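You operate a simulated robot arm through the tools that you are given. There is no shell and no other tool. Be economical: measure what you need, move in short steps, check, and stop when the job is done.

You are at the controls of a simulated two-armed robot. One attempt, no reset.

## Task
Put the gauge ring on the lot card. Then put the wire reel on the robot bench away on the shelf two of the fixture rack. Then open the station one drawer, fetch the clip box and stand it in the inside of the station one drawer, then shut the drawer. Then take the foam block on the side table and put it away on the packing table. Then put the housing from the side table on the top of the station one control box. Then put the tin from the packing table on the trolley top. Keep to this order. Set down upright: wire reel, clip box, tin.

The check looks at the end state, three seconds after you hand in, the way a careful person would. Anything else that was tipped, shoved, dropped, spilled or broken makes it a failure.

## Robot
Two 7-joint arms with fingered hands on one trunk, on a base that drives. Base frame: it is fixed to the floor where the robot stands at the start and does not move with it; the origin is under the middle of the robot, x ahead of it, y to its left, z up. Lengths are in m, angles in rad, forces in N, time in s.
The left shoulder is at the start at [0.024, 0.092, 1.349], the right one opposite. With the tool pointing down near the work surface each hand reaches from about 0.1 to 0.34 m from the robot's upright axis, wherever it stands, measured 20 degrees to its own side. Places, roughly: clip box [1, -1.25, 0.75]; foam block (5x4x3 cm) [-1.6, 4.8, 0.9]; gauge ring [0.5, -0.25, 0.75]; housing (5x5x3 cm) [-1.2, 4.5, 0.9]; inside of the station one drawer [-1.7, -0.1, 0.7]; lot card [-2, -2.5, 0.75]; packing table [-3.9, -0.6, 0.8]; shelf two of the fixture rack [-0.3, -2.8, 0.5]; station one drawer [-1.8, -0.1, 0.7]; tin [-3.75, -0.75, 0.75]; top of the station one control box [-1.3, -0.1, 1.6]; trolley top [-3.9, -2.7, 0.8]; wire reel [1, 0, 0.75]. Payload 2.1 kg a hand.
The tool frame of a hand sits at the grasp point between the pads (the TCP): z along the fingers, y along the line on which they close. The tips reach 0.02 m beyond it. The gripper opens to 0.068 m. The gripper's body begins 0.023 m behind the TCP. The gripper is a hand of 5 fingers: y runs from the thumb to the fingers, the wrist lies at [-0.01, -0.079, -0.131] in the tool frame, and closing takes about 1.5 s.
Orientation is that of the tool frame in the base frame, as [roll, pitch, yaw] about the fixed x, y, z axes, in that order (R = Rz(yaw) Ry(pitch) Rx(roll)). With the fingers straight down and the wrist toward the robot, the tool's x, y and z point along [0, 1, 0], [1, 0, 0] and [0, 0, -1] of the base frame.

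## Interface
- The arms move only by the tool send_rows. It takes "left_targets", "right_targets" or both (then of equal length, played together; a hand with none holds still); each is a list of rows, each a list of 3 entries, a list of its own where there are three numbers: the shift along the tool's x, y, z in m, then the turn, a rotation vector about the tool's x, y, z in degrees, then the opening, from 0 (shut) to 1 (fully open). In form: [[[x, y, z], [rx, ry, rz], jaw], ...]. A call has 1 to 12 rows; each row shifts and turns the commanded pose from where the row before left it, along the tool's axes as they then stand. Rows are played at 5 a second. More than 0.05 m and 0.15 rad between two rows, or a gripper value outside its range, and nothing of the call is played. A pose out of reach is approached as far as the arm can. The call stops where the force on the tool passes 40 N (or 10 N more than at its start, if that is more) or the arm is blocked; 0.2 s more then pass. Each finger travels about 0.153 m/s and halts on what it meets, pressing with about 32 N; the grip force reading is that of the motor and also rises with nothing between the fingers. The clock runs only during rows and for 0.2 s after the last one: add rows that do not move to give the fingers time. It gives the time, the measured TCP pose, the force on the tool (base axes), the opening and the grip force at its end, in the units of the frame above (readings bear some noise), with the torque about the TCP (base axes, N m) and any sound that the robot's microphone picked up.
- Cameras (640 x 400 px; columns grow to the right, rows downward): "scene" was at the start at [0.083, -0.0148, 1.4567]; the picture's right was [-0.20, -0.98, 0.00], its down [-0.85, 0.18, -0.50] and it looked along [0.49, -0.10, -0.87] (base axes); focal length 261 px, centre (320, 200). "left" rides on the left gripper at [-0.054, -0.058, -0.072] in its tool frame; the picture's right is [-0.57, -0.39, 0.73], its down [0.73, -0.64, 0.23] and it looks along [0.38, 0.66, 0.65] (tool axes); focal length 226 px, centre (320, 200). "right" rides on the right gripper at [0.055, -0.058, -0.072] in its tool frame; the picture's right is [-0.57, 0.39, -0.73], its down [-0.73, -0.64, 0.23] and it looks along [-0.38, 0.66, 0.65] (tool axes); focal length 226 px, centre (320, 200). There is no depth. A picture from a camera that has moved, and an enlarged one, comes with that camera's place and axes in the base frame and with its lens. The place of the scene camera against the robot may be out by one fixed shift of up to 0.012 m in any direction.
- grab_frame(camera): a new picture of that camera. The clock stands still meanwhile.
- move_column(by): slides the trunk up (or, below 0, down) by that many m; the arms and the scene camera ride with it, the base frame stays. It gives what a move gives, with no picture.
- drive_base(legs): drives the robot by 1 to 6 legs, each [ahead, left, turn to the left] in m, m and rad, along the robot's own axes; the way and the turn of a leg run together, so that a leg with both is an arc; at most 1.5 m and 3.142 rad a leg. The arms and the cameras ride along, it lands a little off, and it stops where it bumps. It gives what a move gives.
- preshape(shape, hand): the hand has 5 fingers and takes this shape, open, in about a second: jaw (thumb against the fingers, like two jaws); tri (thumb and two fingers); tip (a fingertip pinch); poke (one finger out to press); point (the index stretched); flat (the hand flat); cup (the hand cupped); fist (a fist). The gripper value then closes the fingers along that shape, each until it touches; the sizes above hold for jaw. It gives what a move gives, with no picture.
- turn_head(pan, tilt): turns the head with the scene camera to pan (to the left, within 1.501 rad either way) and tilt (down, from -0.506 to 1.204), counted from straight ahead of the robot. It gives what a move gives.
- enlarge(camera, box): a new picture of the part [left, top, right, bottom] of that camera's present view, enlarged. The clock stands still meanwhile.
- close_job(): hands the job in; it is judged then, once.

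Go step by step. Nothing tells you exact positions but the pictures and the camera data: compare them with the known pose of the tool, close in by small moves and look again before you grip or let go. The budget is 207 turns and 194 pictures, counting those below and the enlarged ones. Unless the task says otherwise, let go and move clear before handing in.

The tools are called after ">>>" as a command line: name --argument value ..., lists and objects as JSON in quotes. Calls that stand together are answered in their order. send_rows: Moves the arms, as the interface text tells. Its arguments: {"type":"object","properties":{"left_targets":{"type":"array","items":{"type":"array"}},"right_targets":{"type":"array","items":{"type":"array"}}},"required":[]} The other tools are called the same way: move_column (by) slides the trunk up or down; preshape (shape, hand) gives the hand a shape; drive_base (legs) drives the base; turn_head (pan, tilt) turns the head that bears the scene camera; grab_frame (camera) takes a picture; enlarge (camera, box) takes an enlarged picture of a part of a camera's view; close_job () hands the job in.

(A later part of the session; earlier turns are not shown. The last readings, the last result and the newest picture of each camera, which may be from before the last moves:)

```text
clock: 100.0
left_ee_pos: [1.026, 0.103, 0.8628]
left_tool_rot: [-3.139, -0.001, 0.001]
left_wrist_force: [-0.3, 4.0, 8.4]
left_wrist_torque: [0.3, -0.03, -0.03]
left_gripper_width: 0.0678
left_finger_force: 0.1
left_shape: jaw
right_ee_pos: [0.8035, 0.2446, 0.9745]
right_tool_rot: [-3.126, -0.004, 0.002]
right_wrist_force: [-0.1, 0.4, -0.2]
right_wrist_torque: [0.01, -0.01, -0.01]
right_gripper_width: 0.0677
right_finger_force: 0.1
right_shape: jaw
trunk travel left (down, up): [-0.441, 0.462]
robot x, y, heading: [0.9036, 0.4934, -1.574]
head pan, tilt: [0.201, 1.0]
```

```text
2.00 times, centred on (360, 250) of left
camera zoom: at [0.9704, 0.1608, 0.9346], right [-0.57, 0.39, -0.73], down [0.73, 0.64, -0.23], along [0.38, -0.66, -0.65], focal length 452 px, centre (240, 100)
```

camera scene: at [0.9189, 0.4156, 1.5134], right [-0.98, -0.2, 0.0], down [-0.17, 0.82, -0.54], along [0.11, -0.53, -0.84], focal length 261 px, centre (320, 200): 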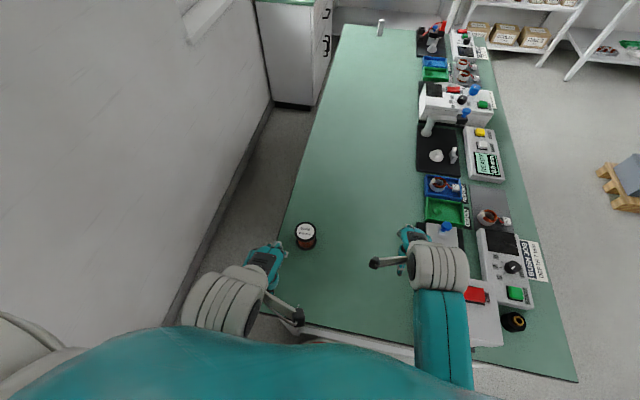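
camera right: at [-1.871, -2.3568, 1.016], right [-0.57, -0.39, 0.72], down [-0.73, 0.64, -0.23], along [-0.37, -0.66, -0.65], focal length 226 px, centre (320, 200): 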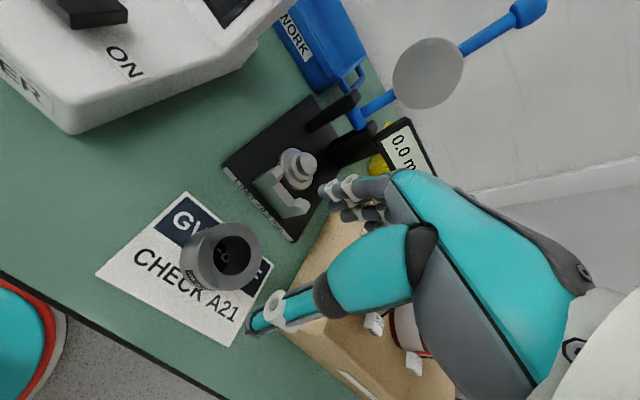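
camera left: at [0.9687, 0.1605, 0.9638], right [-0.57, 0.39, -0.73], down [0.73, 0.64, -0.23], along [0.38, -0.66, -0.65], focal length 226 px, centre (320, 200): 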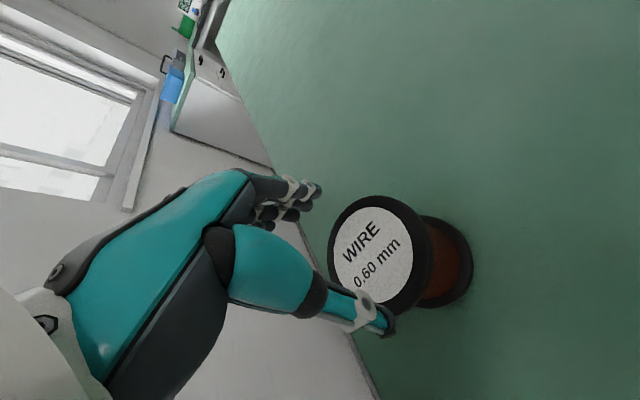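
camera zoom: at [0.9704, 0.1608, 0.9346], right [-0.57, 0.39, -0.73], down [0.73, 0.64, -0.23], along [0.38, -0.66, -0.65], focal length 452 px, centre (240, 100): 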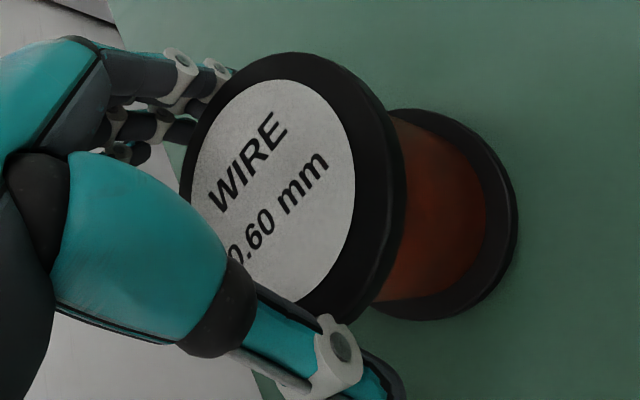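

The thumb touches the near rim. Back up a touch, shift 4 mm toward me, go down again.

>>> send_rows --left_targets '[[[0, 0, -0.008], [0, 0, 0], 1], [[0, -0.004, 0], [0, 0, 0], 1], [[0, 0, 0.008], [0, 0, 0], 1], [[0, 0, 0], [0, 0, 0], 1]]'

>>> enlarge --camera "left" --box '[240, 150, 480, 350]'

```text
clock: 101.0
left_ee_pos: [1.0264, 0.1071, 0.8627]
left_tool_rot: [-3.141, 0.0, 0.0]
left_wrist_force: [1.7, -1.2, 5.5]
left_wrist_torque: [-0.11, 0.03, 0.03]
left_gripper_width: 0.068
left_finger_force: 0.1
left_shape: jaw
right_ee_pos: [0.8024, 0.2435, 0.9735]
right_tool_rot: [-3.126, -0.003, 0.002]
right_wrist_force: [-0.4, 0.1, -0.9]
right_wrist_torque: [0.0, -0.01, 0.0]
right_gripper_width: 0.068
right_finger_force: 0.0
right_shape: jaw
trunk travel left (down, up): [-0.441, 0.462]
robot x, y, heading: [0.9016, 0.4972, -1.572]
head pan, tilt: [0.201, 1.0]
```

```text
2.00 times, centred on (360, 250) of left
camera zoom: at [0.9713, 0.1655, 0.9336], right [-0.57, 0.39, -0.73], down [0.73, 0.64, -0.23], along [0.38, -0.66, -0.65], focal length 452 px, centre (240, 100)
```

zoom: 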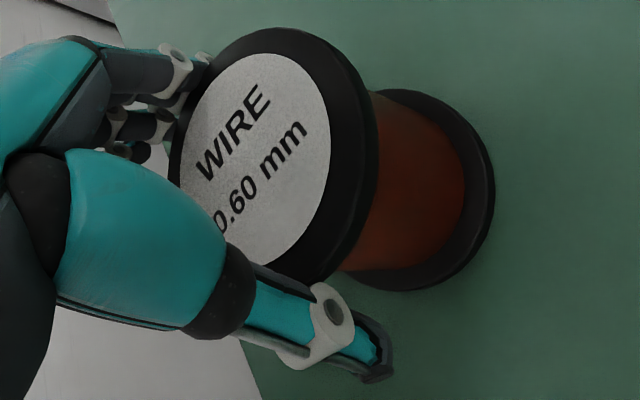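

Now the far fingers touch, so the gap is just about the flange width; the midpoint is y≈0.105. I try there with gentle steps.

>>> send_rows --left_targets '[[[0, 0, -0.006], [0, 0, 0], 1], [[-0.001, 0.002, 0], [0, 0, 0], 1], [[0, 0, 0.006], [0, 0, 0], 1], [[0, 0, 0.003], [0, 0, 0], 1], [[0, 0, 0], [0, 0, 0], 1]]'

```text
clock: 102.2
left_ee_pos: [1.0263, 0.1052, 0.8591]
left_tool_rot: [3.142, 0.001, -0.002]
left_wrist_force: [1.1, 2.8, 7.3]
left_wrist_torque: [0.1, -0.01, 0.02]
left_gripper_width: 0.0679
left_finger_force: 0.0
left_shape: jaw
right_ee_pos: [0.8024, 0.2441, 0.9733]
right_tool_rot: [-3.124, -0.003, 0.001]
right_wrist_force: [-0.1, -0.2, -0.1]
right_wrist_torque: [0.0, -0.03, 0.02]
right_gripper_width: 0.0681
right_finger_force: 0.0
right_shape: jaw
trunk travel left (down, up): [-0.441, 0.462]
robot x, y, heading: [0.9003, 0.4994, -1.57]
head pan, tilt: [0.201, 1.0]
```

Slides in with light contact; continue.

>>> send_rows --left_targets '[[[0, -0.0008, 0.003], [0, 0, 0], 1], [[0, 0, 0.003], [0, 0, 0], 1], [[0, 0, 0], [0, 0, 0], 1]]'

>>> enlarge --camera "left" --box '[240, 150, 480, 350]'

```text
clock: 103.0
left_ee_pos: [1.0258, 0.1053, 0.854]
left_tool_rot: [3.139, -0.001, 0.0]
left_wrist_force: [1.7, 1.8, 17.5]
left_wrist_torque: [-0.02, 0.06, 0.02]
left_gripper_width: 0.0679
left_finger_force: 0.1
left_shape: jaw
right_ee_pos: [0.8026, 0.2438, 0.9742]
right_tool_rot: [-3.125, -0.003, 0.002]
right_wrist_force: [-0.1, 0.5, -0.3]
right_wrist_torque: [-0.03, 0.0, 0.03]
right_gripper_width: 0.0677
right_finger_force: 0.1
right_shape: jaw
trunk travel left (down, up): [-0.441, 0.462]
robot x, y, heading: [0.9064, 0.4987, -1.573]
head pan, tilt: [0.201, 1.0]
```

```text
2.00 times, centred on (360, 250) of left
camera zoom: at [0.97, 0.1631, 0.9258], right [-0.57, 0.39, -0.73], down [0.73, 0.64, -0.23], along [0.38, -0.66, -0.65], focal length 452 px, centre (240, 100)
```

zoom: 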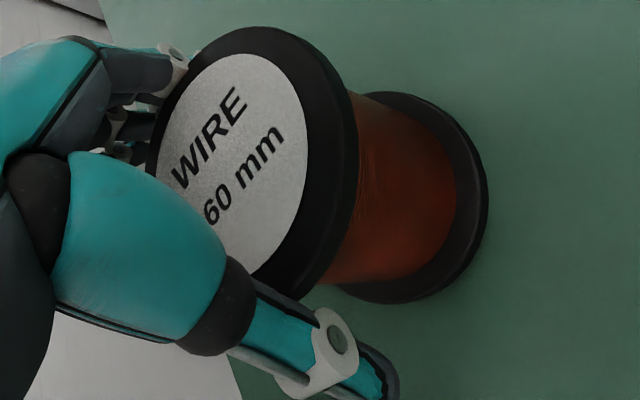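

>>> send_rows --left_targets '[[[0, 0, 0.004], [0, 0, 0], 1], [[0, 0, 0.0], [0, 0, 0], 1]]'

```text
clock: 103.6
left_ee_pos: [1.0254, 0.1057, 0.8509]
left_tool_rot: [3.14, 0.0, -0.001]
left_wrist_force: [-0.1, 1.6, 28.5]
left_wrist_torque: [0.08, 0.09, -0.01]
left_gripper_width: 0.068
left_finger_force: 0.0
left_shape: jaw
right_ee_pos: [0.8021, 0.2445, 0.9748]
right_tool_rot: [-3.128, -0.002, 0.001]
right_wrist_force: [0.2, -0.7, -0.1]
right_wrist_torque: [-0.01, 0.0, 0.05]
right_gripper_width: 0.0681
right_finger_force: 0.0
right_shape: jaw
trunk travel left (down, up): [-0.441, 0.462]
robot x, y, heading: [0.903, 0.4984, -1.576]
head pan, tilt: [0.201, 1.0]
```

Force rises steadily; I try closing here and see whether it grips.

>>> send_rows --left_targets '[[[0, 0, -0.002], [0, 0, 0], 0], [[0, 0, 0], [0, 0, 0], 0], [[0, 0, 0], [0, 0, 0], 0], [[0, 0, 0], [0, 0, 0], 0], [[0, 0, 0], [0, 0, 0], 0], [[0, 0, 0], [0, 0, 0], 0], [[0, 0, 0], [0, 0, 0], 0]]'

>>> enlarge --camera "left" --box '[240, 150, 480, 350]'

```text
clock: 105.2
left_ee_pos: [1.0263, 0.1066, 0.8506]
left_tool_rot: [-3.141, 0.0, 0.0]
left_wrist_force: [0.8, 2.6, 10.7]
left_wrist_torque: [-0.32, -0.1, -0.01]
left_gripper_width: 0.0379
left_finger_force: 31.7
left_shape: jaw
right_ee_pos: [0.803, 0.2451, 0.9734]
right_tool_rot: [-3.127, -0.004, 0.002]
right_wrist_force: [0.3, -0.6, -0.7]
right_wrist_torque: [-0.01, 0.0, 0.04]
right_gripper_width: 0.0679
right_finger_force: 0.0
right_shape: jaw
trunk travel left (down, up): [-0.441, 0.462]
robot x, y, heading: [0.9026, 0.4964, -1.575]
head pan, tilt: [0.201, 1.0]
```

```text
2.00 times, centred on (360, 250) of left
camera zoom: at [0.9699, 0.1637, 0.9229], right [-0.57, 0.39, -0.73], down [0.73, 0.64, -0.23], along [0.38, -0.66, -0.65], focal length 452 px, centre (240, 100)
```

zoom: 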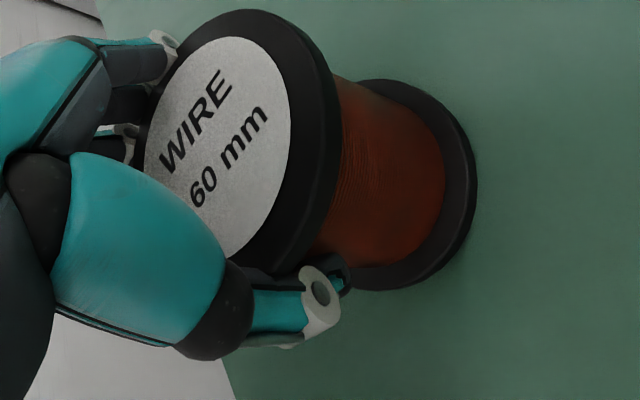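

It closed on the barrel beneath the flange (0.038). Lift and look.

>>> send_rows --left_targets '[[[0, 0, -0.01], [0, 0, 0], 0], [[0, 0, -0.02], [0, 0, 0], 0], [[0, 0, -0.03], [0, 0, 0], 0], [[0, 0, -0.03], [0, 0, 0], 0], [[0, 0, 0], [0, 0, 0], 0]]'

>>> grab_frame --camera "left"

>>> grab_frame --camera "scene"

```text
clock: 106.4
left_ee_pos: [1.0285, 0.1045, 0.9412]
left_tool_rot: [-3.141, 0.0, 0.001]
left_wrist_force: [-0.1, 0.5, -4.5]
left_wrist_torque: [0.05, -0.05, 0.03]
left_gripper_width: 0.0372
left_finger_force: 31.8
left_shape: jaw
right_ee_pos: [0.8026, 0.2436, 0.9735]
right_tool_rot: [-3.125, -0.004, 0.003]
right_wrist_force: [0.4, 0.5, -0.2]
right_wrist_torque: [-0.01, -0.01, 0.01]
right_gripper_width: 0.0679
right_finger_force: 0.0
right_shape: jaw
trunk travel left (down, up): [-0.441, 0.462]
robot x, y, heading: [0.9029, 0.4974, -1.568]
head pan, tilt: [0.201, 1.0]
```

```text
129 pictures are left
camera left: at [0.9722, 0.1622, 1.0137], right [-0.57, 0.39, -0.73], down [0.73, 0.64, -0.23], along [0.38, -0.66, -0.65], focal length 226 px, centre (320, 200)
```

left: 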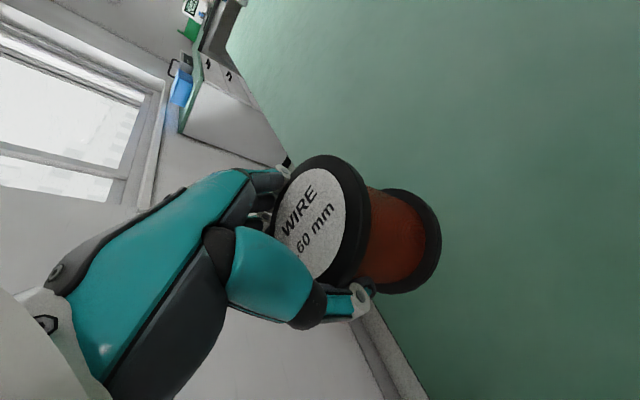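

```text
128 pictures are left
camera scene: at [0.9189, 0.4029, 1.3127], right [-0.98, -0.2, 0.0], down [-0.17, 0.83, -0.54], along [0.11, -0.53, -0.84], focal length 261 px, centre (320, 200)
```

scene: 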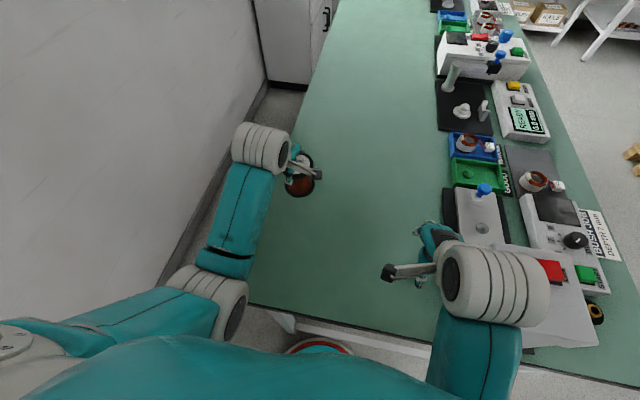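

The reel is held upright. I raise the trunk, back out and drive round to the FIXTURE rack (shelf two front edge at y≈-2.58; free gap near x≈-0.165).

>>> move_column --by 0.1

>>> drive_base --legs '[[-0.4, 0, 0], [0, -0.6, 0], [0, -0.6, 0], [1.3, 0, 0], [1.15, 0, 0]]'

>>> turn_head --pan 0 --tilt 0.7

>>> grab_frame --camera "scene"

```text
clock: 107.7
left_ee_pos: [1.0249, 0.1052, 1.0414]
left_tool_rot: [-3.139, 0.0, 0.0]
left_wrist_force: [0.9, 0.7, -4.0]
left_wrist_torque: [0.02, 0.0, 0.0]
left_gripper_width: 0.0368
left_finger_force: 32.0
left_shape: jaw
right_ee_pos: [0.803, 0.2446, 1.0741]
right_tool_rot: [-3.122, -0.006, 0.001]
right_wrist_force: [0.3, 0.0, 0.3]
right_wrist_torque: [-0.02, -0.03, 0.04]
right_gripper_width: 0.0678
right_finger_force: 0.0
right_shape: jaw
trunk travel left (down, up): [-0.541, 0.362]
robot x, y, heading: [0.9024, 0.4961, -1.574]
head pan, tilt: [0.201, 1.0]
```

```text
clock: 127.8
left_ee_pos: [-0.2046, -1.9701, 1.0426]
left_tool_rot: [-3.139, 0.0, -0.015]
left_wrist_force: [-0.3, -0.7, -5.8]
left_wrist_torque: [0.03, -0.08, 0.01]
left_gripper_width: 0.0355
left_finger_force: 32.0
left_shape: jaw
right_ee_pos: [-0.4259, -1.8302, 1.0737]
right_tool_rot: [-3.125, -0.004, -0.012]
right_wrist_force: [-0.4, 0.7, 0.0]
right_wrist_torque: [-0.02, 0.04, -0.02]
right_gripper_width: 0.068
right_finger_force: 0.1
right_shape: jaw
trunk travel left (down, up): [-0.541, 0.362]
robot x, y, heading: [-0.3203, -1.5762, -1.584]
head pan, tilt: [0.201, 1.0]
```

```text
clock: 128.6
left_ee_pos: [-0.2046, -1.9708, 1.0415]
left_tool_rot: [-3.139, 0.001, -0.013]
left_wrist_force: [0.5, 0.1, -4.3]
left_wrist_torque: [0.01, -0.06, 0.0]
left_gripper_width: 0.0356
left_finger_force: 31.7
left_shape: jaw
right_ee_pos: [-0.4259, -1.8289, 1.0738]
right_tool_rot: [-3.124, -0.004, -0.011]
right_wrist_force: [-0.9, 0.5, 0.6]
right_wrist_torque: [0.02, -0.01, 0.0]
right_gripper_width: 0.0679
right_finger_force: 0.1
right_shape: jaw
trunk travel left (down, up): [-0.541, 0.362]
robot x, y, heading: [-0.3181, -1.575, -1.584]
head pan, tilt: [0.0, 0.7]
```

```text
127 pictures are left
camera scene: at [-0.3212, -1.68, 1.4364], right [-1.0, 0.01, 0.0], down [0.01, 0.65, -0.76], along [-0.01, -0.76, -0.65], focal length 261 px, centre (320, 200)
```

scene: 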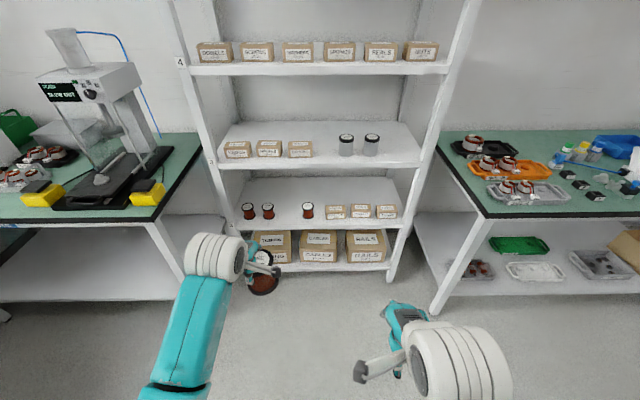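

Grip width has crept slightly; check the reel in the hand and the shelf in detail.

>>> grab_frame --camera "left"

>>> enlarge --camera "scene" --box '[210, 140, 430, 280]'

```text
126 pictures are left
camera left: at [-0.2595, -1.912, 1.1136], right [-0.56, 0.4, -0.73], down [0.74, 0.63, -0.23], along [0.37, -0.67, -0.65], focal length 226 px, centre (320, 200)
```

left: 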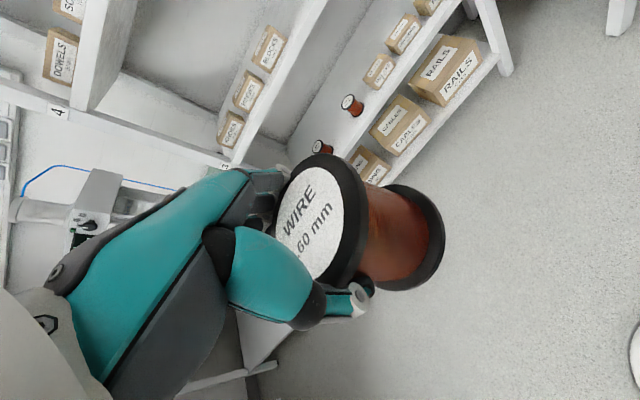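

```text
2.86 times, centred on (320, 210) of scene
camera zoom: at [-0.3212, -1.68, 1.4364], right [-1.0, 0.01, 0.0], down [0.01, 0.65, -0.76], along [-0.01, -0.76, -0.65], focal length 745 px, centre (320, 171)
```

zoom: 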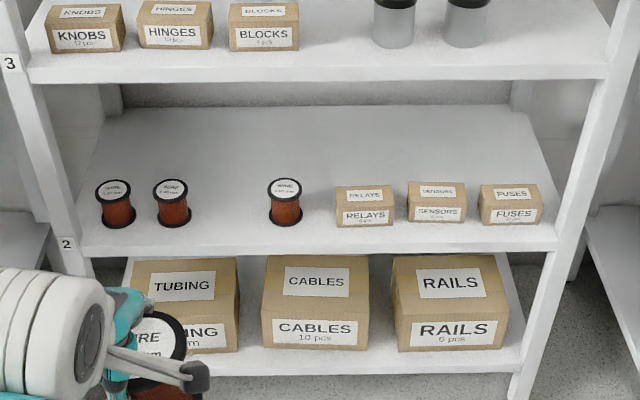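

Reel still well held. I tuck the right hand back, lower the trunk so the reel can enter between shelves 2 and 3, and approach.

>>> send_rows --right_targets '[[[0, -0.03, -0.01], [0, 0, 0], 1], [[0, -0.03, -0.01], [0, 0, 0], 1], [[0, -0.03, -0.01], [0, 0, 0], 1]]'

>>> move_column --by -0.4

>>> drive_base --legs '[[0.45, 0.03, 0.01]]'

>>> turn_head --pan 0.15 --tilt 0.6

>>> grab_frame --camera "scene"

>>> grab_frame --camera "left"

```text
clock: 129.4
left_ee_pos: [-0.2048, -1.9684, 1.0412]
left_tool_rot: [-3.139, 0.0, -0.013]
left_wrist_force: [0.2, 0.0, -5.0]
left_wrist_torque: [0.01, -0.03, 0.02]
left_gripper_width: 0.0357
left_finger_force: 32.7
left_shape: jaw
right_ee_pos: [-0.412, -1.8079, 1.0588]
right_tool_rot: [-3.135, 0.023, -0.025]
right_wrist_force: [-0.2, 0.1, 0.4]
right_wrist_torque: [-0.01, -0.02, -0.02]
right_gripper_width: 0.068
right_finger_force: 0.2
right_shape: jaw
right hand out of reach, approached as far as the arm can: row 1, 2, 3
trunk travel left (down, up): [-0.541, 0.362]
robot x, y, heading: [-0.3238, -1.5761, -1.586]
head pan, tilt: [0.0, 0.7]
```

```text
clock: 133.2
left_ee_pos: [-0.2037, -1.9692, 0.6412]
left_tool_rot: [-3.139, -0.001, -0.014]
left_wrist_force: [0.3, 0.8, -4.9]
left_wrist_torque: [-0.01, -0.04, 0.0]
left_gripper_width: 0.0354
left_finger_force: 32.3
left_shape: jaw
right_ee_pos: [-0.4153, -1.7987, 0.6201]
right_tool_rot: [-2.952, 0.054, -0.003]
right_wrist_force: [0.4, -0.3, -0.2]
right_wrist_torque: [-0.04, 0.02, 0.0]
right_gripper_width: 0.0678
right_finger_force: 0.1
right_shape: jaw
trunk travel left (down, up): [-0.141, 0.762]
robot x, y, heading: [-0.3208, -1.5786, -1.589]
head pan, tilt: [0.0, 0.7]
```

```text
clock: 135.9
left_ee_pos: [-0.1695, -2.4123, 0.6423]
left_tool_rot: [-3.141, 0.001, 0.004]
left_wrist_force: [0.7, -0.2, -4.8]
left_wrist_torque: [0.01, -0.06, 0.03]
left_gripper_width: 0.0356
left_finger_force: 32.4
left_shape: jaw
right_ee_pos: [-0.3829, -2.2462, 0.6203]
right_tool_rot: [-2.954, 0.053, 0.018]
right_wrist_force: [-0.2, 0.3, 0.0]
right_wrist_torque: [0.0, 0.01, 0.01]
right_gripper_width: 0.068
right_finger_force: 0.1
right_shape: jaw
trunk travel left (down, up): [-0.141, 0.762]
robot x, y, heading: [-0.2982, -2.0187, -1.566]
head pan, tilt: [0.0, 0.7]
```

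```text
clock: 136.7
left_ee_pos: [-0.1699, -2.413, 0.6421]
left_tool_rot: [-3.14, -0.001, 0.007]
left_wrist_force: [0.9, 0.3, -5.0]
left_wrist_torque: [0.0, -0.08, 0.01]
left_gripper_width: 0.0354
left_finger_force: 32.0
left_shape: jaw
right_ee_pos: [-0.385, -2.2458, 0.6192]
right_tool_rot: [-2.952, 0.058, 0.02]
right_wrist_force: [-0.2, 0.2, 0.9]
right_wrist_torque: [-0.01, 0.0, -0.03]
right_gripper_width: 0.0681
right_finger_force: 0.0
right_shape: jaw
trunk travel left (down, up): [-0.141, 0.762]
robot x, y, heading: [-0.2944, -2.019, -1.572]
head pan, tilt: [0.15, 0.6]
```

```text
124 pictures are left
camera scene: at [-0.2785, -2.1853, 1.0413], right [-0.99, -0.15, 0.0], down [-0.09, 0.56, -0.82], along [0.13, -0.81, -0.57], focal length 261 px, centre (320, 200)
```

scene: 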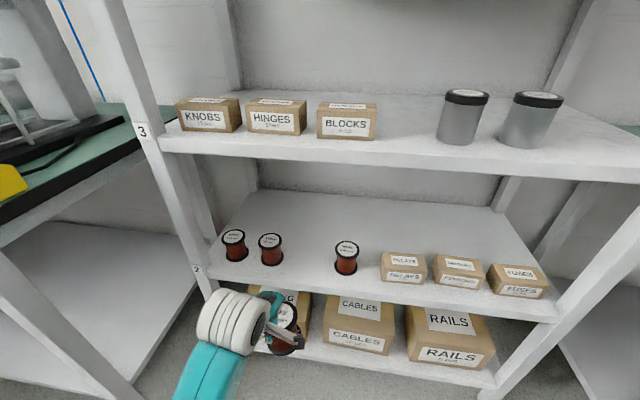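

```text
123 pictures are left
camera left: at [-0.2256, -2.3559, 0.7136], right [-0.57, 0.39, -0.73], down [0.73, 0.64, -0.23], along [0.38, -0.66, -0.65], focal length 226 px, centre (320, 200)
```

left: 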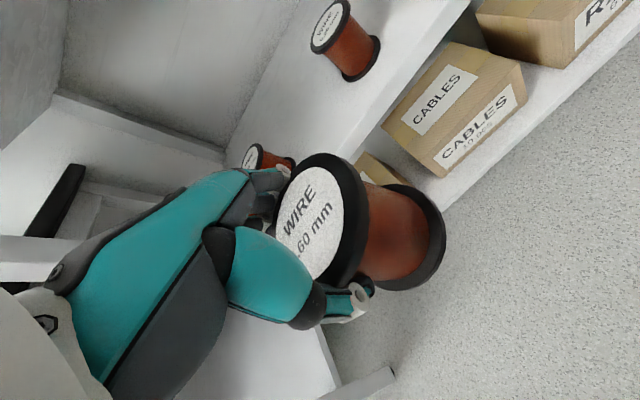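

Clearances look right; moving in under shelf three.

>>> drive_base --legs '[[0.14, 0, 0]]'

>>> grab_frame --camera "scene"

>>> grab_frame --camera "left"

```text
clock: 138.0
left_ee_pos: [-0.1713, -2.554, 0.6424]
left_tool_rot: [-3.139, -0.001, 0.0]
left_wrist_force: [-0.4, -0.5, -4.4]
left_wrist_torque: [0.07, -0.07, -0.01]
left_gripper_width: 0.0353
left_finger_force: 31.4
left_shape: jaw
right_ee_pos: [-0.3853, -2.387, 0.6207]
right_tool_rot: [-2.953, 0.055, 0.014]
right_wrist_force: [0.2, -0.6, -0.2]
right_wrist_torque: [0.0, -0.01, 0.03]
right_gripper_width: 0.0677
right_finger_force: 0.0
right_shape: jaw
trunk travel left (down, up): [-0.141, 0.762]
robot x, y, heading: [-0.2946, -2.1671, -1.573]
head pan, tilt: [0.15, 0.6]
```

```text
122 pictures are left
camera scene: at [-0.2788, -2.3265, 1.0414], right [-0.99, -0.15, 0.0], down [-0.08, 0.56, -0.82], along [0.12, -0.82, -0.57], focal length 261 px, centre (320, 200)
```

scene: 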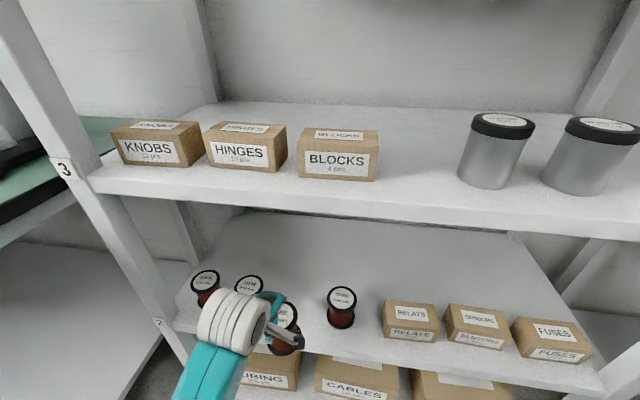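

```text
121 pictures are left
camera left: at [-0.2266, -2.4973, 0.7136], right [-0.57, 0.39, -0.73], down [0.73, 0.64, -0.23], along [0.38, -0.66, -0.65], focal length 226 px, centre (320, 200)
```

left: 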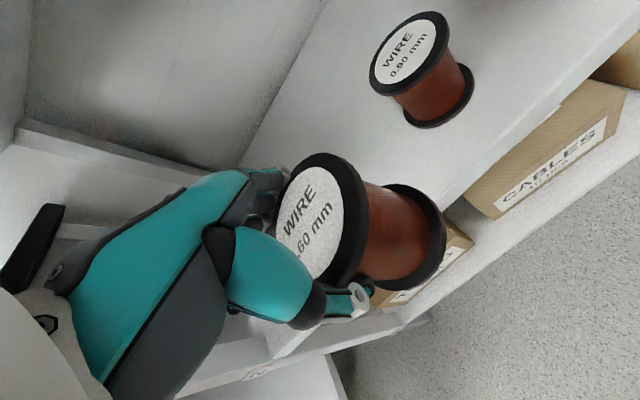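

Hand is centred between the neighbouring reels. Advance 10 cm more.

>>> drive_base --legs '[[0.1, 0, 0]]'

>>> grab_frame --camera "scene"

>>> grab_frame --camera "left"

```text
clock: 139.1
left_ee_pos: [-0.1691, -2.654, 0.6417]
left_tool_rot: [-3.139, 0.0, 0.004]
left_wrist_force: [-0.7, 0.3, -4.9]
left_wrist_torque: [-0.01, -0.04, 0.0]
left_gripper_width: 0.0357
left_finger_force: 32.1
left_shape: jaw
right_ee_pos: [-0.3859, -2.4883, 0.6196]
right_tool_rot: [-2.953, 0.059, 0.02]
right_wrist_force: [0.3, 0.3, -0.1]
right_wrist_torque: [-0.02, 0.01, 0.03]
right_gripper_width: 0.0679
right_finger_force: 0.0
right_shape: jaw
trunk travel left (down, up): [-0.141, 0.762]
robot x, y, heading: [-0.294, -2.2647, -1.572]
head pan, tilt: [0.15, 0.6]
```

```text
120 pictures are left
camera scene: at [-0.2784, -2.4274, 1.0414], right [-0.99, -0.15, 0.0], down [-0.09, 0.56, -0.82], along [0.12, -0.82, -0.57], focal length 261 px, centre (320, 200)
```

scene: 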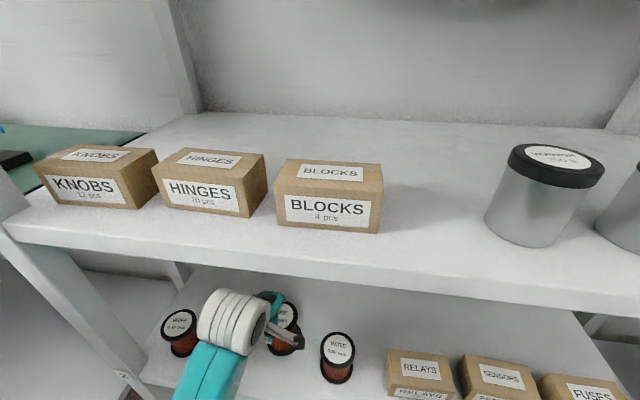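

```text
119 pictures are left
camera left: at [-0.2259, -2.5981, 0.7136], right [-0.57, 0.39, -0.73], down [0.73, 0.64, -0.23], along [0.38, -0.66, -0.65], focal length 226 px, centre (320, 200)
```

left: 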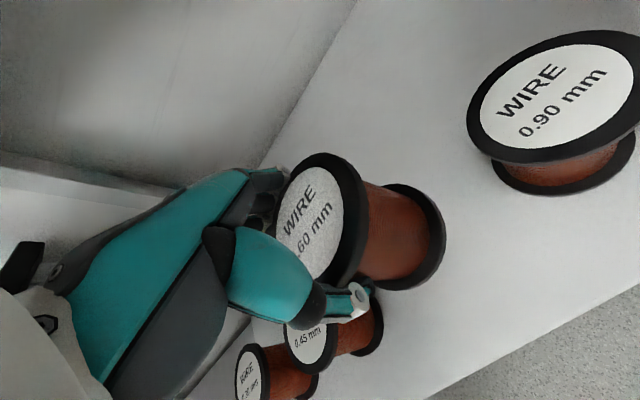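

Positioned at (-0.169,-2.654). Lower in small steps until it touches.

>>> send_rows --left_targets '[[[0, 0, 0.02], [0, 0, 0], 0], [[0, 0, 0.015], [0, 0, 0], 0], [[0, 0, 0], [0, 0, 0], 0]]'

>>> grab_frame --camera "left"

```text
clock: 139.9
left_ee_pos: [-0.1686, -2.6556, 0.606]
left_tool_rot: [-3.139, 0.0, 0.004]
left_wrist_force: [-0.4, 1.4, -4.2]
left_wrist_torque: [0.0, -0.04, -0.02]
left_gripper_width: 0.0352
left_finger_force: 32.4
left_shape: jaw
right_ee_pos: [-0.3851, -2.4883, 0.6199]
right_tool_rot: [-2.952, 0.06, 0.019]
right_wrist_force: [-0.5, -0.2, 0.1]
right_wrist_torque: [0.01, -0.03, 0.01]
right_gripper_width: 0.068
right_finger_force: 0.2
right_shape: jaw
trunk travel left (down, up): [-0.141, 0.762]
robot x, y, heading: [-0.2963, -2.2609, -1.569]
head pan, tilt: [0.15, 0.6]
```

```text
118 pictures are left
camera left: at [-0.2246, -2.5991, 0.6779], right [-0.57, 0.39, -0.73], down [0.73, 0.64, -0.23], along [0.38, -0.66, -0.65], focal length 226 px, centre (320, 200)
```

left: 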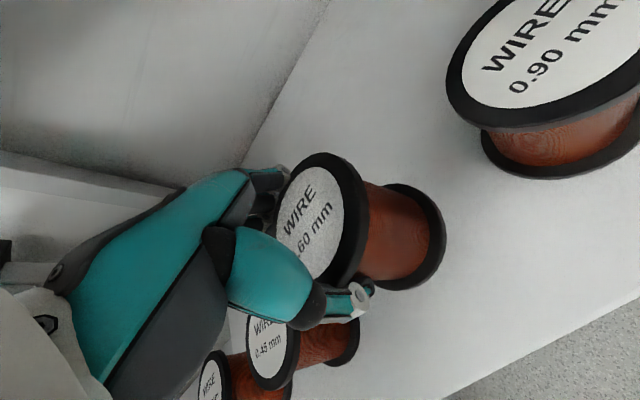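

>>> send_rows --left_targets '[[[0, 0, 0.006], [0, 0, 0], 0], [[0, 0, 0.006], [0, 0, 0], 0], [[0, 0, 0], [0, 0, 0], 0]]'

```text
clock: 140.7
left_ee_pos: [-0.1693, -2.656, 0.5942]
left_tool_rot: [-3.139, 0.002, 0.004]
left_wrist_force: [-0.5, -0.3, -5.6]
left_wrist_torque: [0.01, -0.05, 0.02]
left_gripper_width: 0.0354
left_finger_force: 31.7
left_shape: jaw
right_ee_pos: [-0.3848, -2.4871, 0.6191]
right_tool_rot: [-2.952, 0.058, 0.019]
right_wrist_force: [0.7, -0.9, 0.5]
right_wrist_torque: [0.01, -0.02, -0.03]
right_gripper_width: 0.0678
right_finger_force: 0.1
right_shape: jaw
trunk travel left (down, up): [-0.141, 0.762]
robot x, y, heading: [-0.2986, -2.2611, -1.567]
head pan, tilt: [0.15, 0.6]
```

>>> send_rows --left_targets '[[[0, 0, 0.005], [0, 0, 0], 0], [[0, 0, 0.004], [0, 0, 0], 0], [[0, 0, 0], [0, 0, 0], 0]]'

>>> enlarge --camera "left" --box '[260, 60, 640, 300]'

```text
clock: 141.5
left_ee_pos: [-0.1699, -2.6568, 0.5853]
left_tool_rot: [-3.139, -0.001, 0.003]
left_wrist_force: [-0.1, -0.6, -4.9]
left_wrist_torque: [0.02, -0.08, 0.02]
left_gripper_width: 0.035
left_finger_force: 31.8
left_shape: jaw
right_ee_pos: [-0.3846, -2.4882, 0.6203]
right_tool_rot: [-2.954, 0.059, 0.017]
right_wrist_force: [0.0, -1.3, 0.2]
right_wrist_torque: [0.0, 0.02, 0.03]
right_gripper_width: 0.0678
right_finger_force: 0.1
right_shape: jaw
trunk travel left (down, up): [-0.141, 0.762]
robot x, y, heading: [-0.2912, -2.2662, -1.57]
head pan, tilt: [0.15, 0.6]
```

```text
1.67 times, centred on (450, 180) of left
camera zoom: at [-0.2252, -2.5984, 0.6571], right [-0.57, 0.39, -0.73], down [0.73, 0.64, -0.23], along [0.38, -0.66, -0.65], focal length 377 px, centre (103, 233)
```

zoom: 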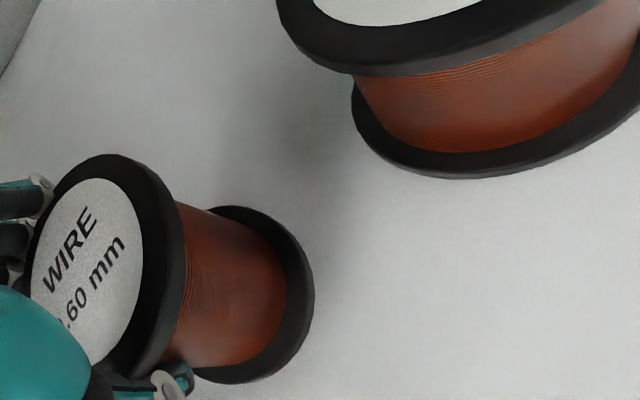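

>>> send_rows --left_targets '[[[0, 0, 0.005], [0, 0, 0], 0], [[0, 0, 0.005], [0, 0, 0], 0], [[0, 0, 0], [0, 0, 0], 0]]'

```text
clock: 142.3
left_ee_pos: [-0.1711, -2.6557, 0.5751]
left_tool_rot: [-3.14, -0.002, 0.006]
left_wrist_force: [-0.2, -0.7, -5.1]
left_wrist_torque: [-0.01, -0.06, 0.02]
left_gripper_width: 0.0351
left_finger_force: 32.1
left_shape: jaw
right_ee_pos: [-0.3855, -2.4877, 0.6208]
right_tool_rot: [-2.952, 0.059, 0.017]
right_wrist_force: [0.5, 0.5, 1.2]
right_wrist_torque: [0.02, 0.0, -0.01]
right_gripper_width: 0.0677
right_finger_force: 0.1
right_shape: jaw
trunk travel left (down, up): [-0.141, 0.762]
robot x, y, heading: [-0.2955, -2.2597, -1.567]
head pan, tilt: [0.15, 0.6]
```

>>> send_rows --left_targets '[[[0, 0, 0.005], [0, 0, 0], 0], [[0, 0, 0.005], [0, 0, 0], 0], [[0, 0, 0], [0, 0, 0], 0]]'

>>> enlarge --camera "left" --box '[260, 60, 640, 300]'

```text
clock: 143.2
left_ee_pos: [-0.17, -2.656, 0.5706]
left_tool_rot: [3.127, 0.002, 0.005]
left_wrist_force: [1.4, 8.1, 27.1]
left_wrist_torque: [-0.16, -0.07, -0.01]
left_gripper_width: 0.0343
left_finger_force: 32.2
left_shape: jaw
right_ee_pos: [-0.3859, -2.487, 0.62]
right_tool_rot: [-2.957, 0.061, 0.017]
right_wrist_force: [0.1, 0.2, 0.0]
right_wrist_torque: [0.02, 0.01, 0.0]
right_gripper_width: 0.0679
right_finger_force: 0.1
right_shape: jaw
trunk travel left (down, up): [-0.141, 0.762]
robot x, y, heading: [-0.2944, -2.262, -1.565]
head pan, tilt: [0.15, 0.6]
stopped in row 3 (left hand): the force on the tool passed its limit at 41 N (the readings are from after the stop); the commanded pose is now the measured one
```

```text
1.67 times, centred on (450, 180) of left
camera zoom: at [-0.2259, -2.5983, 0.6409], right [-0.57, 0.38, -0.73], down [0.73, 0.64, -0.24], along [0.38, -0.67, -0.64], focal length 377 px, centre (103, 233)
```

zoom: 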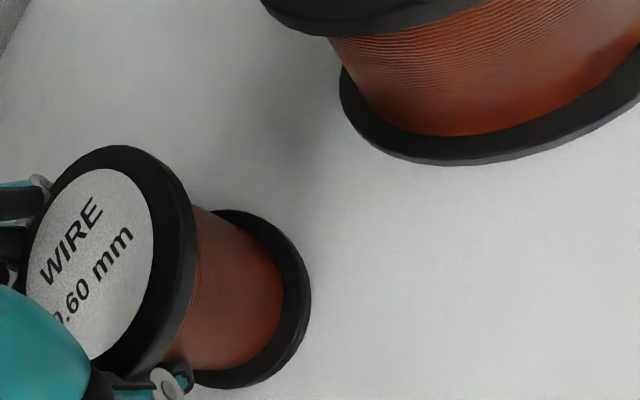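

Contact with the shelf. Ease up 2 mm and open, then look before withdrawing.

>>> send_rows --left_targets '[[[0, 0, -0.003], [0.9, 0, 0], 0], [[0, 0, 0], [0, 0, 0], 0.3], [[0, 0, 0], [0, 0, 0], 1], [[0, 0, 0], [0, 0, 0], 1], [[0, 0, 0], [0, 0, 0], 1], [[0, 0, 0], [0, 0, 0], 1]]'

>>> enlarge --camera "left" --box '[240, 100, 480, 350]'

```text
clock: 144.7
left_ee_pos: [-0.17, -2.655, 0.572]
left_tool_rot: [-3.133, 0.0, 0.003]
left_wrist_force: [-1.6, -5.2, 10.6]
left_wrist_torque: [-0.09, 0.04, -0.05]
left_gripper_width: 0.0681
left_finger_force: 0.2
left_shape: jaw
right_ee_pos: [-0.3857, -2.486, 0.621]
right_tool_rot: [-2.954, 0.058, 0.017]
right_wrist_force: [-0.4, -1.0, -0.3]
right_wrist_torque: [0.0, -0.02, 0.0]
right_gripper_width: 0.0679
right_finger_force: 0.1
right_shape: jaw
trunk travel left (down, up): [-0.141, 0.762]
robot x, y, heading: [-0.2944, -2.2624, -1.571]
head pan, tilt: [0.15, 0.6]
```

```text
1.60 times, centred on (360, 225) of left
camera zoom: at [-0.2247, -2.5993, 0.6439], right [-0.57, 0.39, -0.72], down [0.73, 0.64, -0.22], along [0.38, -0.66, -0.65], focal length 362 px, centre (256, 160)
```

zoom: 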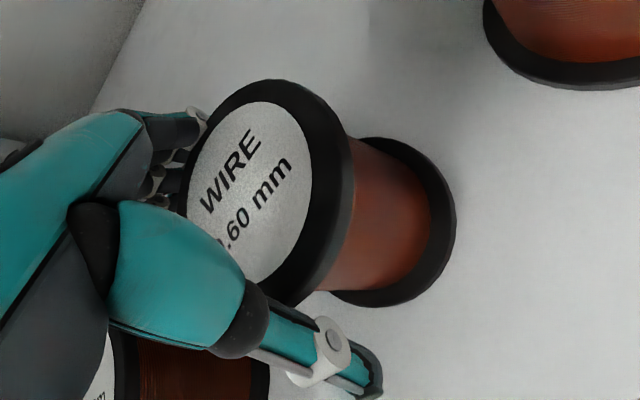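

There is still a slight downward press. Lift in small steps, watching whether the reel follows.

>>> send_rows --left_targets '[[[0, 0.001, -0.005], [0, 0, 0], 1], [[0, 0, -0.004], [0, 0, 0], 1], [[0, 0, 0], [0, 0, 0], 1]]'

>>> enlarge --camera "left" --box '[240, 100, 480, 350]'

```text
clock: 145.4
left_ee_pos: [-0.1699, -2.6565, 0.5795]
left_tool_rot: [-3.132, 0.0, 0.003]
left_wrist_force: [1.8, 1.0, -0.7]
left_wrist_torque: [-0.02, 0.0, 0.03]
left_gripper_width: 0.0679
left_finger_force: 0.1
left_shape: jaw
right_ee_pos: [-0.3848, -2.4877, 0.6207]
right_tool_rot: [-2.953, 0.059, 0.017]
right_wrist_force: [0.2, 0.0, 0.5]
right_wrist_torque: [-0.01, 0.0, 0.0]
right_gripper_width: 0.0679
right_finger_force: 0.1
right_shape: jaw
trunk travel left (down, up): [-0.141, 0.762]
robot x, y, heading: [-0.2971, -2.2641, -1.571]
head pan, tilt: [0.15, 0.6]
```

```text
1.60 times, centred on (360, 225) of left
camera zoom: at [-0.2249, -2.6006, 0.652], right [-0.57, 0.39, -0.72], down [0.73, 0.65, -0.22], along [0.38, -0.66, -0.65], focal length 362 px, centre (256, 160)
```

zoom: 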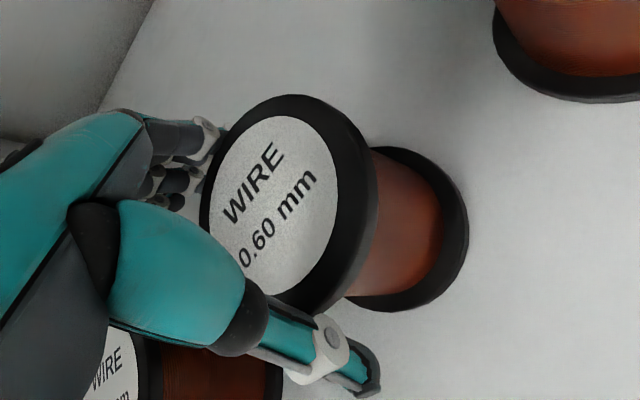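

Force is zero and the reel stays put. Continue up gently.

>>> send_rows --left_targets '[[[0, 0, -0.006], [0, 0, 0], 1], [[0, 0, -0.006], [0, 0, 0], 1], [[0, 0, -0.008], [0, 0, 0], 1], [[0, 0, -0.01], [0, 0, 0], 1], [[0, 0, 0], [0, 0, 0], 1]]'

>>> grab_frame --camera "left"

```text
clock: 146.7
left_ee_pos: [-0.1693, -2.6562, 0.6088]
left_tool_rot: [-3.132, -0.001, 0.003]
left_wrist_force: [0.2, 0.5, 0.3]
left_wrist_torque: [0.01, 0.01, 0.01]
left_gripper_width: 0.0681
left_finger_force: 0.1
left_shape: jaw
right_ee_pos: [-0.3849, -2.4879, 0.6196]
right_tool_rot: [-2.954, 0.056, 0.017]
right_wrist_force: [-0.1, -0.3, -0.3]
right_wrist_torque: [0.02, 0.02, 0.01]
right_gripper_width: 0.068
right_finger_force: 0.1
right_shape: jaw
trunk travel left (down, up): [-0.141, 0.762]
robot x, y, heading: [-0.2971, -2.2628, -1.57]
head pan, tilt: [0.15, 0.6]
```

```text
113 pictures are left
camera left: at [-0.2246, -2.6005, 0.6813], right [-0.57, 0.39, -0.72], down [0.73, 0.64, -0.22], along [0.38, -0.66, -0.65], focal length 226 px, centre (320, 200)
```

left: 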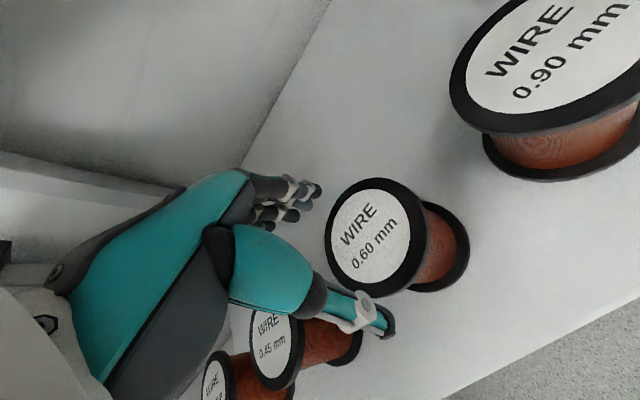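

The wire reel stands free on shelf two. I back out, raise the trunk, turn toward the bench's right end and look for the clip box.

>>> drive_base --legs '[[-0.45, 0, 0]]'

>>> move_column --by 0.45

>>> drive_base --legs '[[0, 0, 1.8]]'

>>> turn_head --pan 0 --tilt 0.5

>>> grab_frame --camera "scene"

```text
clock: 149.4
left_ee_pos: [-0.1689, -2.2046, 0.6102]
left_tool_rot: [-3.132, 0.0, 0.012]
left_wrist_force: [1.6, -0.7, 0.2]
left_wrist_torque: [-0.04, -0.02, 0.01]
left_gripper_width: 0.0679
left_finger_force: 0.0
left_shape: jaw
right_ee_pos: [-0.3866, -2.0378, 0.62]
right_tool_rot: [-2.953, 0.059, 0.028]
right_wrist_force: [0.0, -0.1, 0.3]
right_wrist_torque: [0.01, 0.02, 0.01]
right_gripper_width: 0.0678
right_finger_force: 0.0
right_shape: jaw
trunk travel left (down, up): [-0.141, 0.762]
robot x, y, heading: [-0.2944, -1.8108, -1.561]
head pan, tilt: [0.15, 0.6]
```

```text
refused: 0.45 is not a number from -0.4 to 0.4
```

```text
clock: 154.2
left_ee_pos: [0.0504, -1.589, 0.6103]
left_tool_rot: [-3.133, -0.001, 1.835]
left_wrist_force: [0.3, -0.3, 0.1]
left_wrist_torque: [-0.02, 0.01, -0.03]
left_gripper_width: 0.068
left_finger_force: 0.2
left_shape: jaw
right_ee_pos: [-0.0587, -1.8402, 0.62]
right_tool_rot: [-2.954, 0.06, 1.85]
right_wrist_force: [0.1, -0.4, 0.0]
right_wrist_torque: [0.02, -0.03, -0.02]
right_gripper_width: 0.068
right_finger_force: 0.0
right_shape: jaw
trunk travel left (down, up): [-0.141, 0.762]
robot x, y, heading: [-0.2985, -1.8135, 0.26]
head pan, tilt: [0.15, 0.6]
```

```text
clock: 154.9
left_ee_pos: [0.0501, -1.5878, 0.6086]
left_tool_rot: [-3.133, -0.001, 1.834]
left_wrist_force: [0.0, 0.1, 0.0]
left_wrist_torque: [-0.03, -0.04, 0.03]
left_gripper_width: 0.068
left_finger_force: 0.1
left_shape: jaw
right_ee_pos: [-0.0572, -1.8406, 0.6197]
right_tool_rot: [-2.953, 0.06, 1.851]
right_wrist_force: [0.3, 0.0, -0.5]
right_wrist_torque: [0.0, 0.0, -0.01]
right_gripper_width: 0.068
right_finger_force: 0.1
right_shape: jaw
trunk travel left (down, up): [-0.141, 0.762]
robot x, y, heading: [-0.2981, -1.8103, 0.264]
head pan, tilt: [0.0, 0.499]
```

```text
112 pictures are left
camera scene: at [-0.1345, -1.7698, 1.0505], right [0.26, -0.97, 0.0], down [-0.46, -0.12, -0.88], along [0.85, 0.23, -0.48], focal length 261 px, centre (320, 200)
```

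scene: 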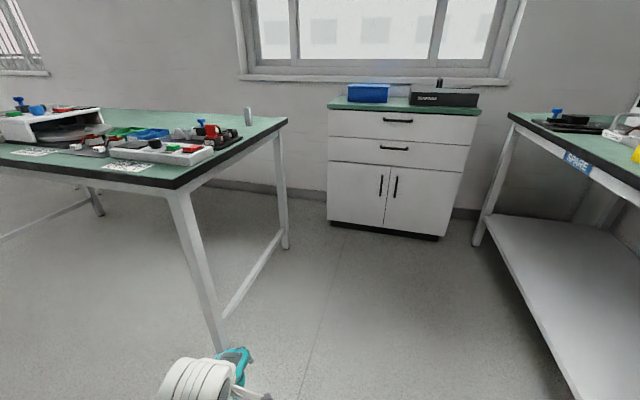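

The clip box stands near the bench's far right corner (~(0.96,-1.2)). By the given order I open the drawer first: station one's drawer faces -x, so I go to its west side.

>>> move_column --by 0.4

>>> drive_base --legs '[[0, 0, -0.264], [-1.1, 0, 0], [-1.0, 0, 0]]'

>>> turn_head --pan 0.9 --tilt 0.4

>>> grab_frame --camera "scene"

>>> turn_head --pan 1.5 --tilt 0.4

>>> grab_frame --camera "scene"

```text
clock: 158.7
left_ee_pos: [0.049, -1.5892, 1.0088]
left_tool_rot: [-3.131, 0.001, 1.834]
left_wrist_force: [-0.4, -0.5, 0.0]
left_wrist_torque: [-0.02, -0.04, 0.01]
left_gripper_width: 0.0683
left_finger_force: 0.1
left_shape: jaw
right_ee_pos: [-0.0564, -1.8447, 1.0185]
right_tool_rot: [-2.952, 0.073, 1.848]
right_wrist_force: [0.0, -0.7, -0.6]
right_wrist_torque: [-0.02, -0.03, 0.04]
right_gripper_width: 0.068
right_finger_force: 0.1
right_shape: jaw
trunk travel left (down, up): [-0.541, 0.362]
robot x, y, heading: [-0.2961, -1.8115, 0.259]
head pan, tilt: [0.0, 0.499]
```

```text
clock: 169.9
left_ee_pos: [-1.9736, -1.6495, 1.0094]
left_tool_rot: [-3.133, 0.001, 1.536]
left_wrist_force: [0.1, -0.1, -0.1]
left_wrist_torque: [0.03, 0.0, 0.01]
left_gripper_width: 0.0678
left_finger_force: 0.1
left_shape: jaw
right_ee_pos: [-2.1504, -1.8636, 1.0192]
right_tool_rot: [-2.952, 0.071, 1.549]
right_wrist_force: [0.1, 0.7, -0.1]
right_wrist_torque: [0.02, 0.01, -0.01]
right_gripper_width: 0.0677
right_finger_force: 0.1
right_shape: jaw
trunk travel left (down, up): [-0.541, 0.362]
robot x, y, heading: [-2.3707, -1.7593, -0.036]
head pan, tilt: [0.0, 0.499]
```

```text
clock: 171.1
left_ee_pos: [-1.9735, -1.6501, 1.01]
left_tool_rot: [-3.132, 0.0, 1.536]
left_wrist_force: [0.0, -0.7, -0.3]
left_wrist_torque: [0.01, 0.02, -0.01]
left_gripper_width: 0.0682
left_finger_force: 0.1
left_shape: jaw
right_ee_pos: [-2.1495, -1.8627, 1.0195]
right_tool_rot: [-2.953, 0.073, 1.551]
right_wrist_force: [0.2, 0.0, 0.1]
right_wrist_torque: [-0.01, -0.03, 0.01]
right_gripper_width: 0.0679
right_finger_force: 0.2
right_shape: jaw
trunk travel left (down, up): [-0.541, 0.362]
robot x, y, heading: [-2.3698, -1.7627, -0.037]
head pan, tilt: [0.901, 0.4]
```

```text
111 pictures are left
camera scene: at [-2.2896, -1.6923, 1.4634], right [0.76, -0.65, 0.0], down [-0.25, -0.3, -0.92], along [0.6, 0.7, -0.39], focal length 261 px, centre (320, 200)
```

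scene: 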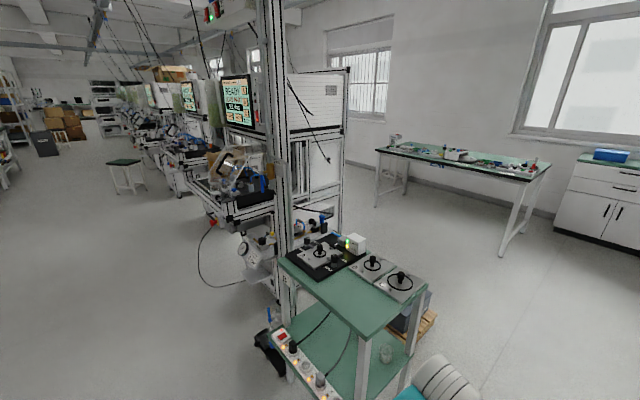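

```text
clock: 172.1
left_ee_pos: [-1.9721, -1.65, 1.0092]
left_tool_rot: [-3.134, 0.001, 1.537]
left_wrist_force: [0.0, 0.0, -0.1]
left_wrist_torque: [0.06, 0.01, -0.02]
left_gripper_width: 0.0678
left_finger_force: 0.1
left_shape: jaw
right_ee_pos: [-2.1499, -1.8642, 1.0182]
right_tool_rot: [-2.953, 0.074, 1.551]
right_wrist_force: [-0.5, 0.1, -0.3]
right_wrist_torque: [0.0, -0.03, 0.0]
right_gripper_width: 0.0679
right_finger_force: 0.1
right_shape: jaw
trunk travel left (down, up): [-0.541, 0.362]
robot x, y, heading: [-2.3678, -1.7589, -0.033]
head pan, tilt: [1.499, 0.4]
```

```text
110 pictures are left
camera scene: at [-2.3398, -1.6706, 1.4634], right [0.99, -0.11, 0.0], down [-0.04, -0.39, -0.92], along [0.1, 0.92, -0.39], focal length 261 px, centre (320, 200)
```

scene: 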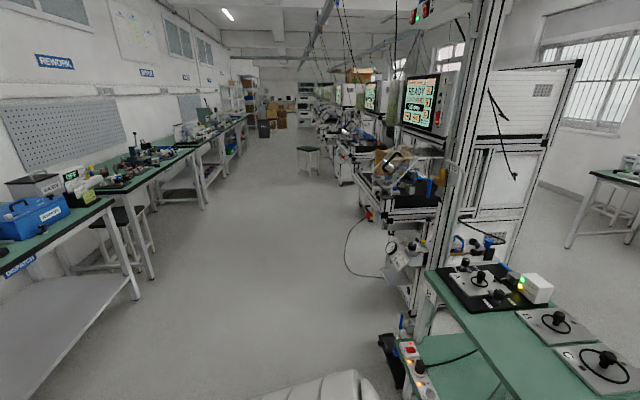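

Station one (first screen column) is ahead to the north. I strafe up to face it.

>>> drive_base --legs '[[-0.1, 0.85, 0.035], [0, 0.8, 0]]'

>>> turn_head --pan 0 --tilt 0.6

>>> grab_frame --camera "scene"

```text
clock: 180.6
left_ee_pos: [-2.06, 0.0313, 1.0094]
left_tool_rot: [-3.132, -0.001, 1.573]
left_wrist_force: [-1.5, 0.3, -0.2]
left_wrist_torque: [-0.01, 0.03, 0.04]
left_gripper_width: 0.0678
left_finger_force: 0.0
left_shape: jaw
right_ee_pos: [-2.2291, -0.1888, 1.0193]
right_tool_rot: [-2.953, 0.074, 1.585]
right_wrist_force: [0.0, 0.6, 0.2]
right_wrist_torque: [0.0, 0.01, 0.01]
right_gripper_width: 0.0681
right_finger_force: 0.1
right_shape: jaw
trunk travel left (down, up): [-0.541, 0.362]
robot x, y, heading: [-2.4548, -0.0917, -0.001]
head pan, tilt: [1.499, 0.4]
```

```text
clock: 182.2
left_ee_pos: [-2.059, 0.0307, 1.0089]
left_tool_rot: [-3.134, 0.001, 1.573]
left_wrist_force: [-0.6, 0.5, -0.1]
left_wrist_torque: [-0.04, 0.06, 0.01]
left_gripper_width: 0.0675
left_finger_force: 0.1
left_shape: jaw
right_ee_pos: [-2.23, -0.1886, 1.0185]
right_tool_rot: [-2.952, 0.075, 1.585]
right_wrist_force: [0.3, 0.3, 0.4]
right_wrist_torque: [0.01, 0.0, -0.03]
right_gripper_width: 0.068
right_finger_force: 0.0
right_shape: jaw
trunk travel left (down, up): [-0.541, 0.362]
robot x, y, heading: [-2.4544, -0.095, -0.003]
head pan, tilt: [0.0, 0.6]
```

```text
109 pictures are left
camera scene: at [-2.344, -0.095, 1.4452], right [0.0, -1.0, 0.0], down [-0.56, 0.0, -0.83], along [0.83, 0.0, -0.56], focal length 261 px, centre (320, 200)
```

scene: 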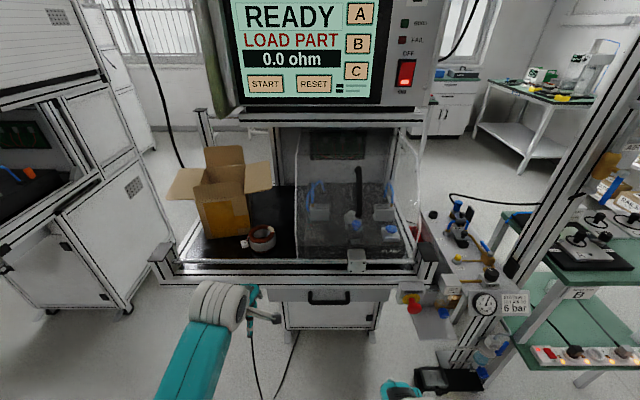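

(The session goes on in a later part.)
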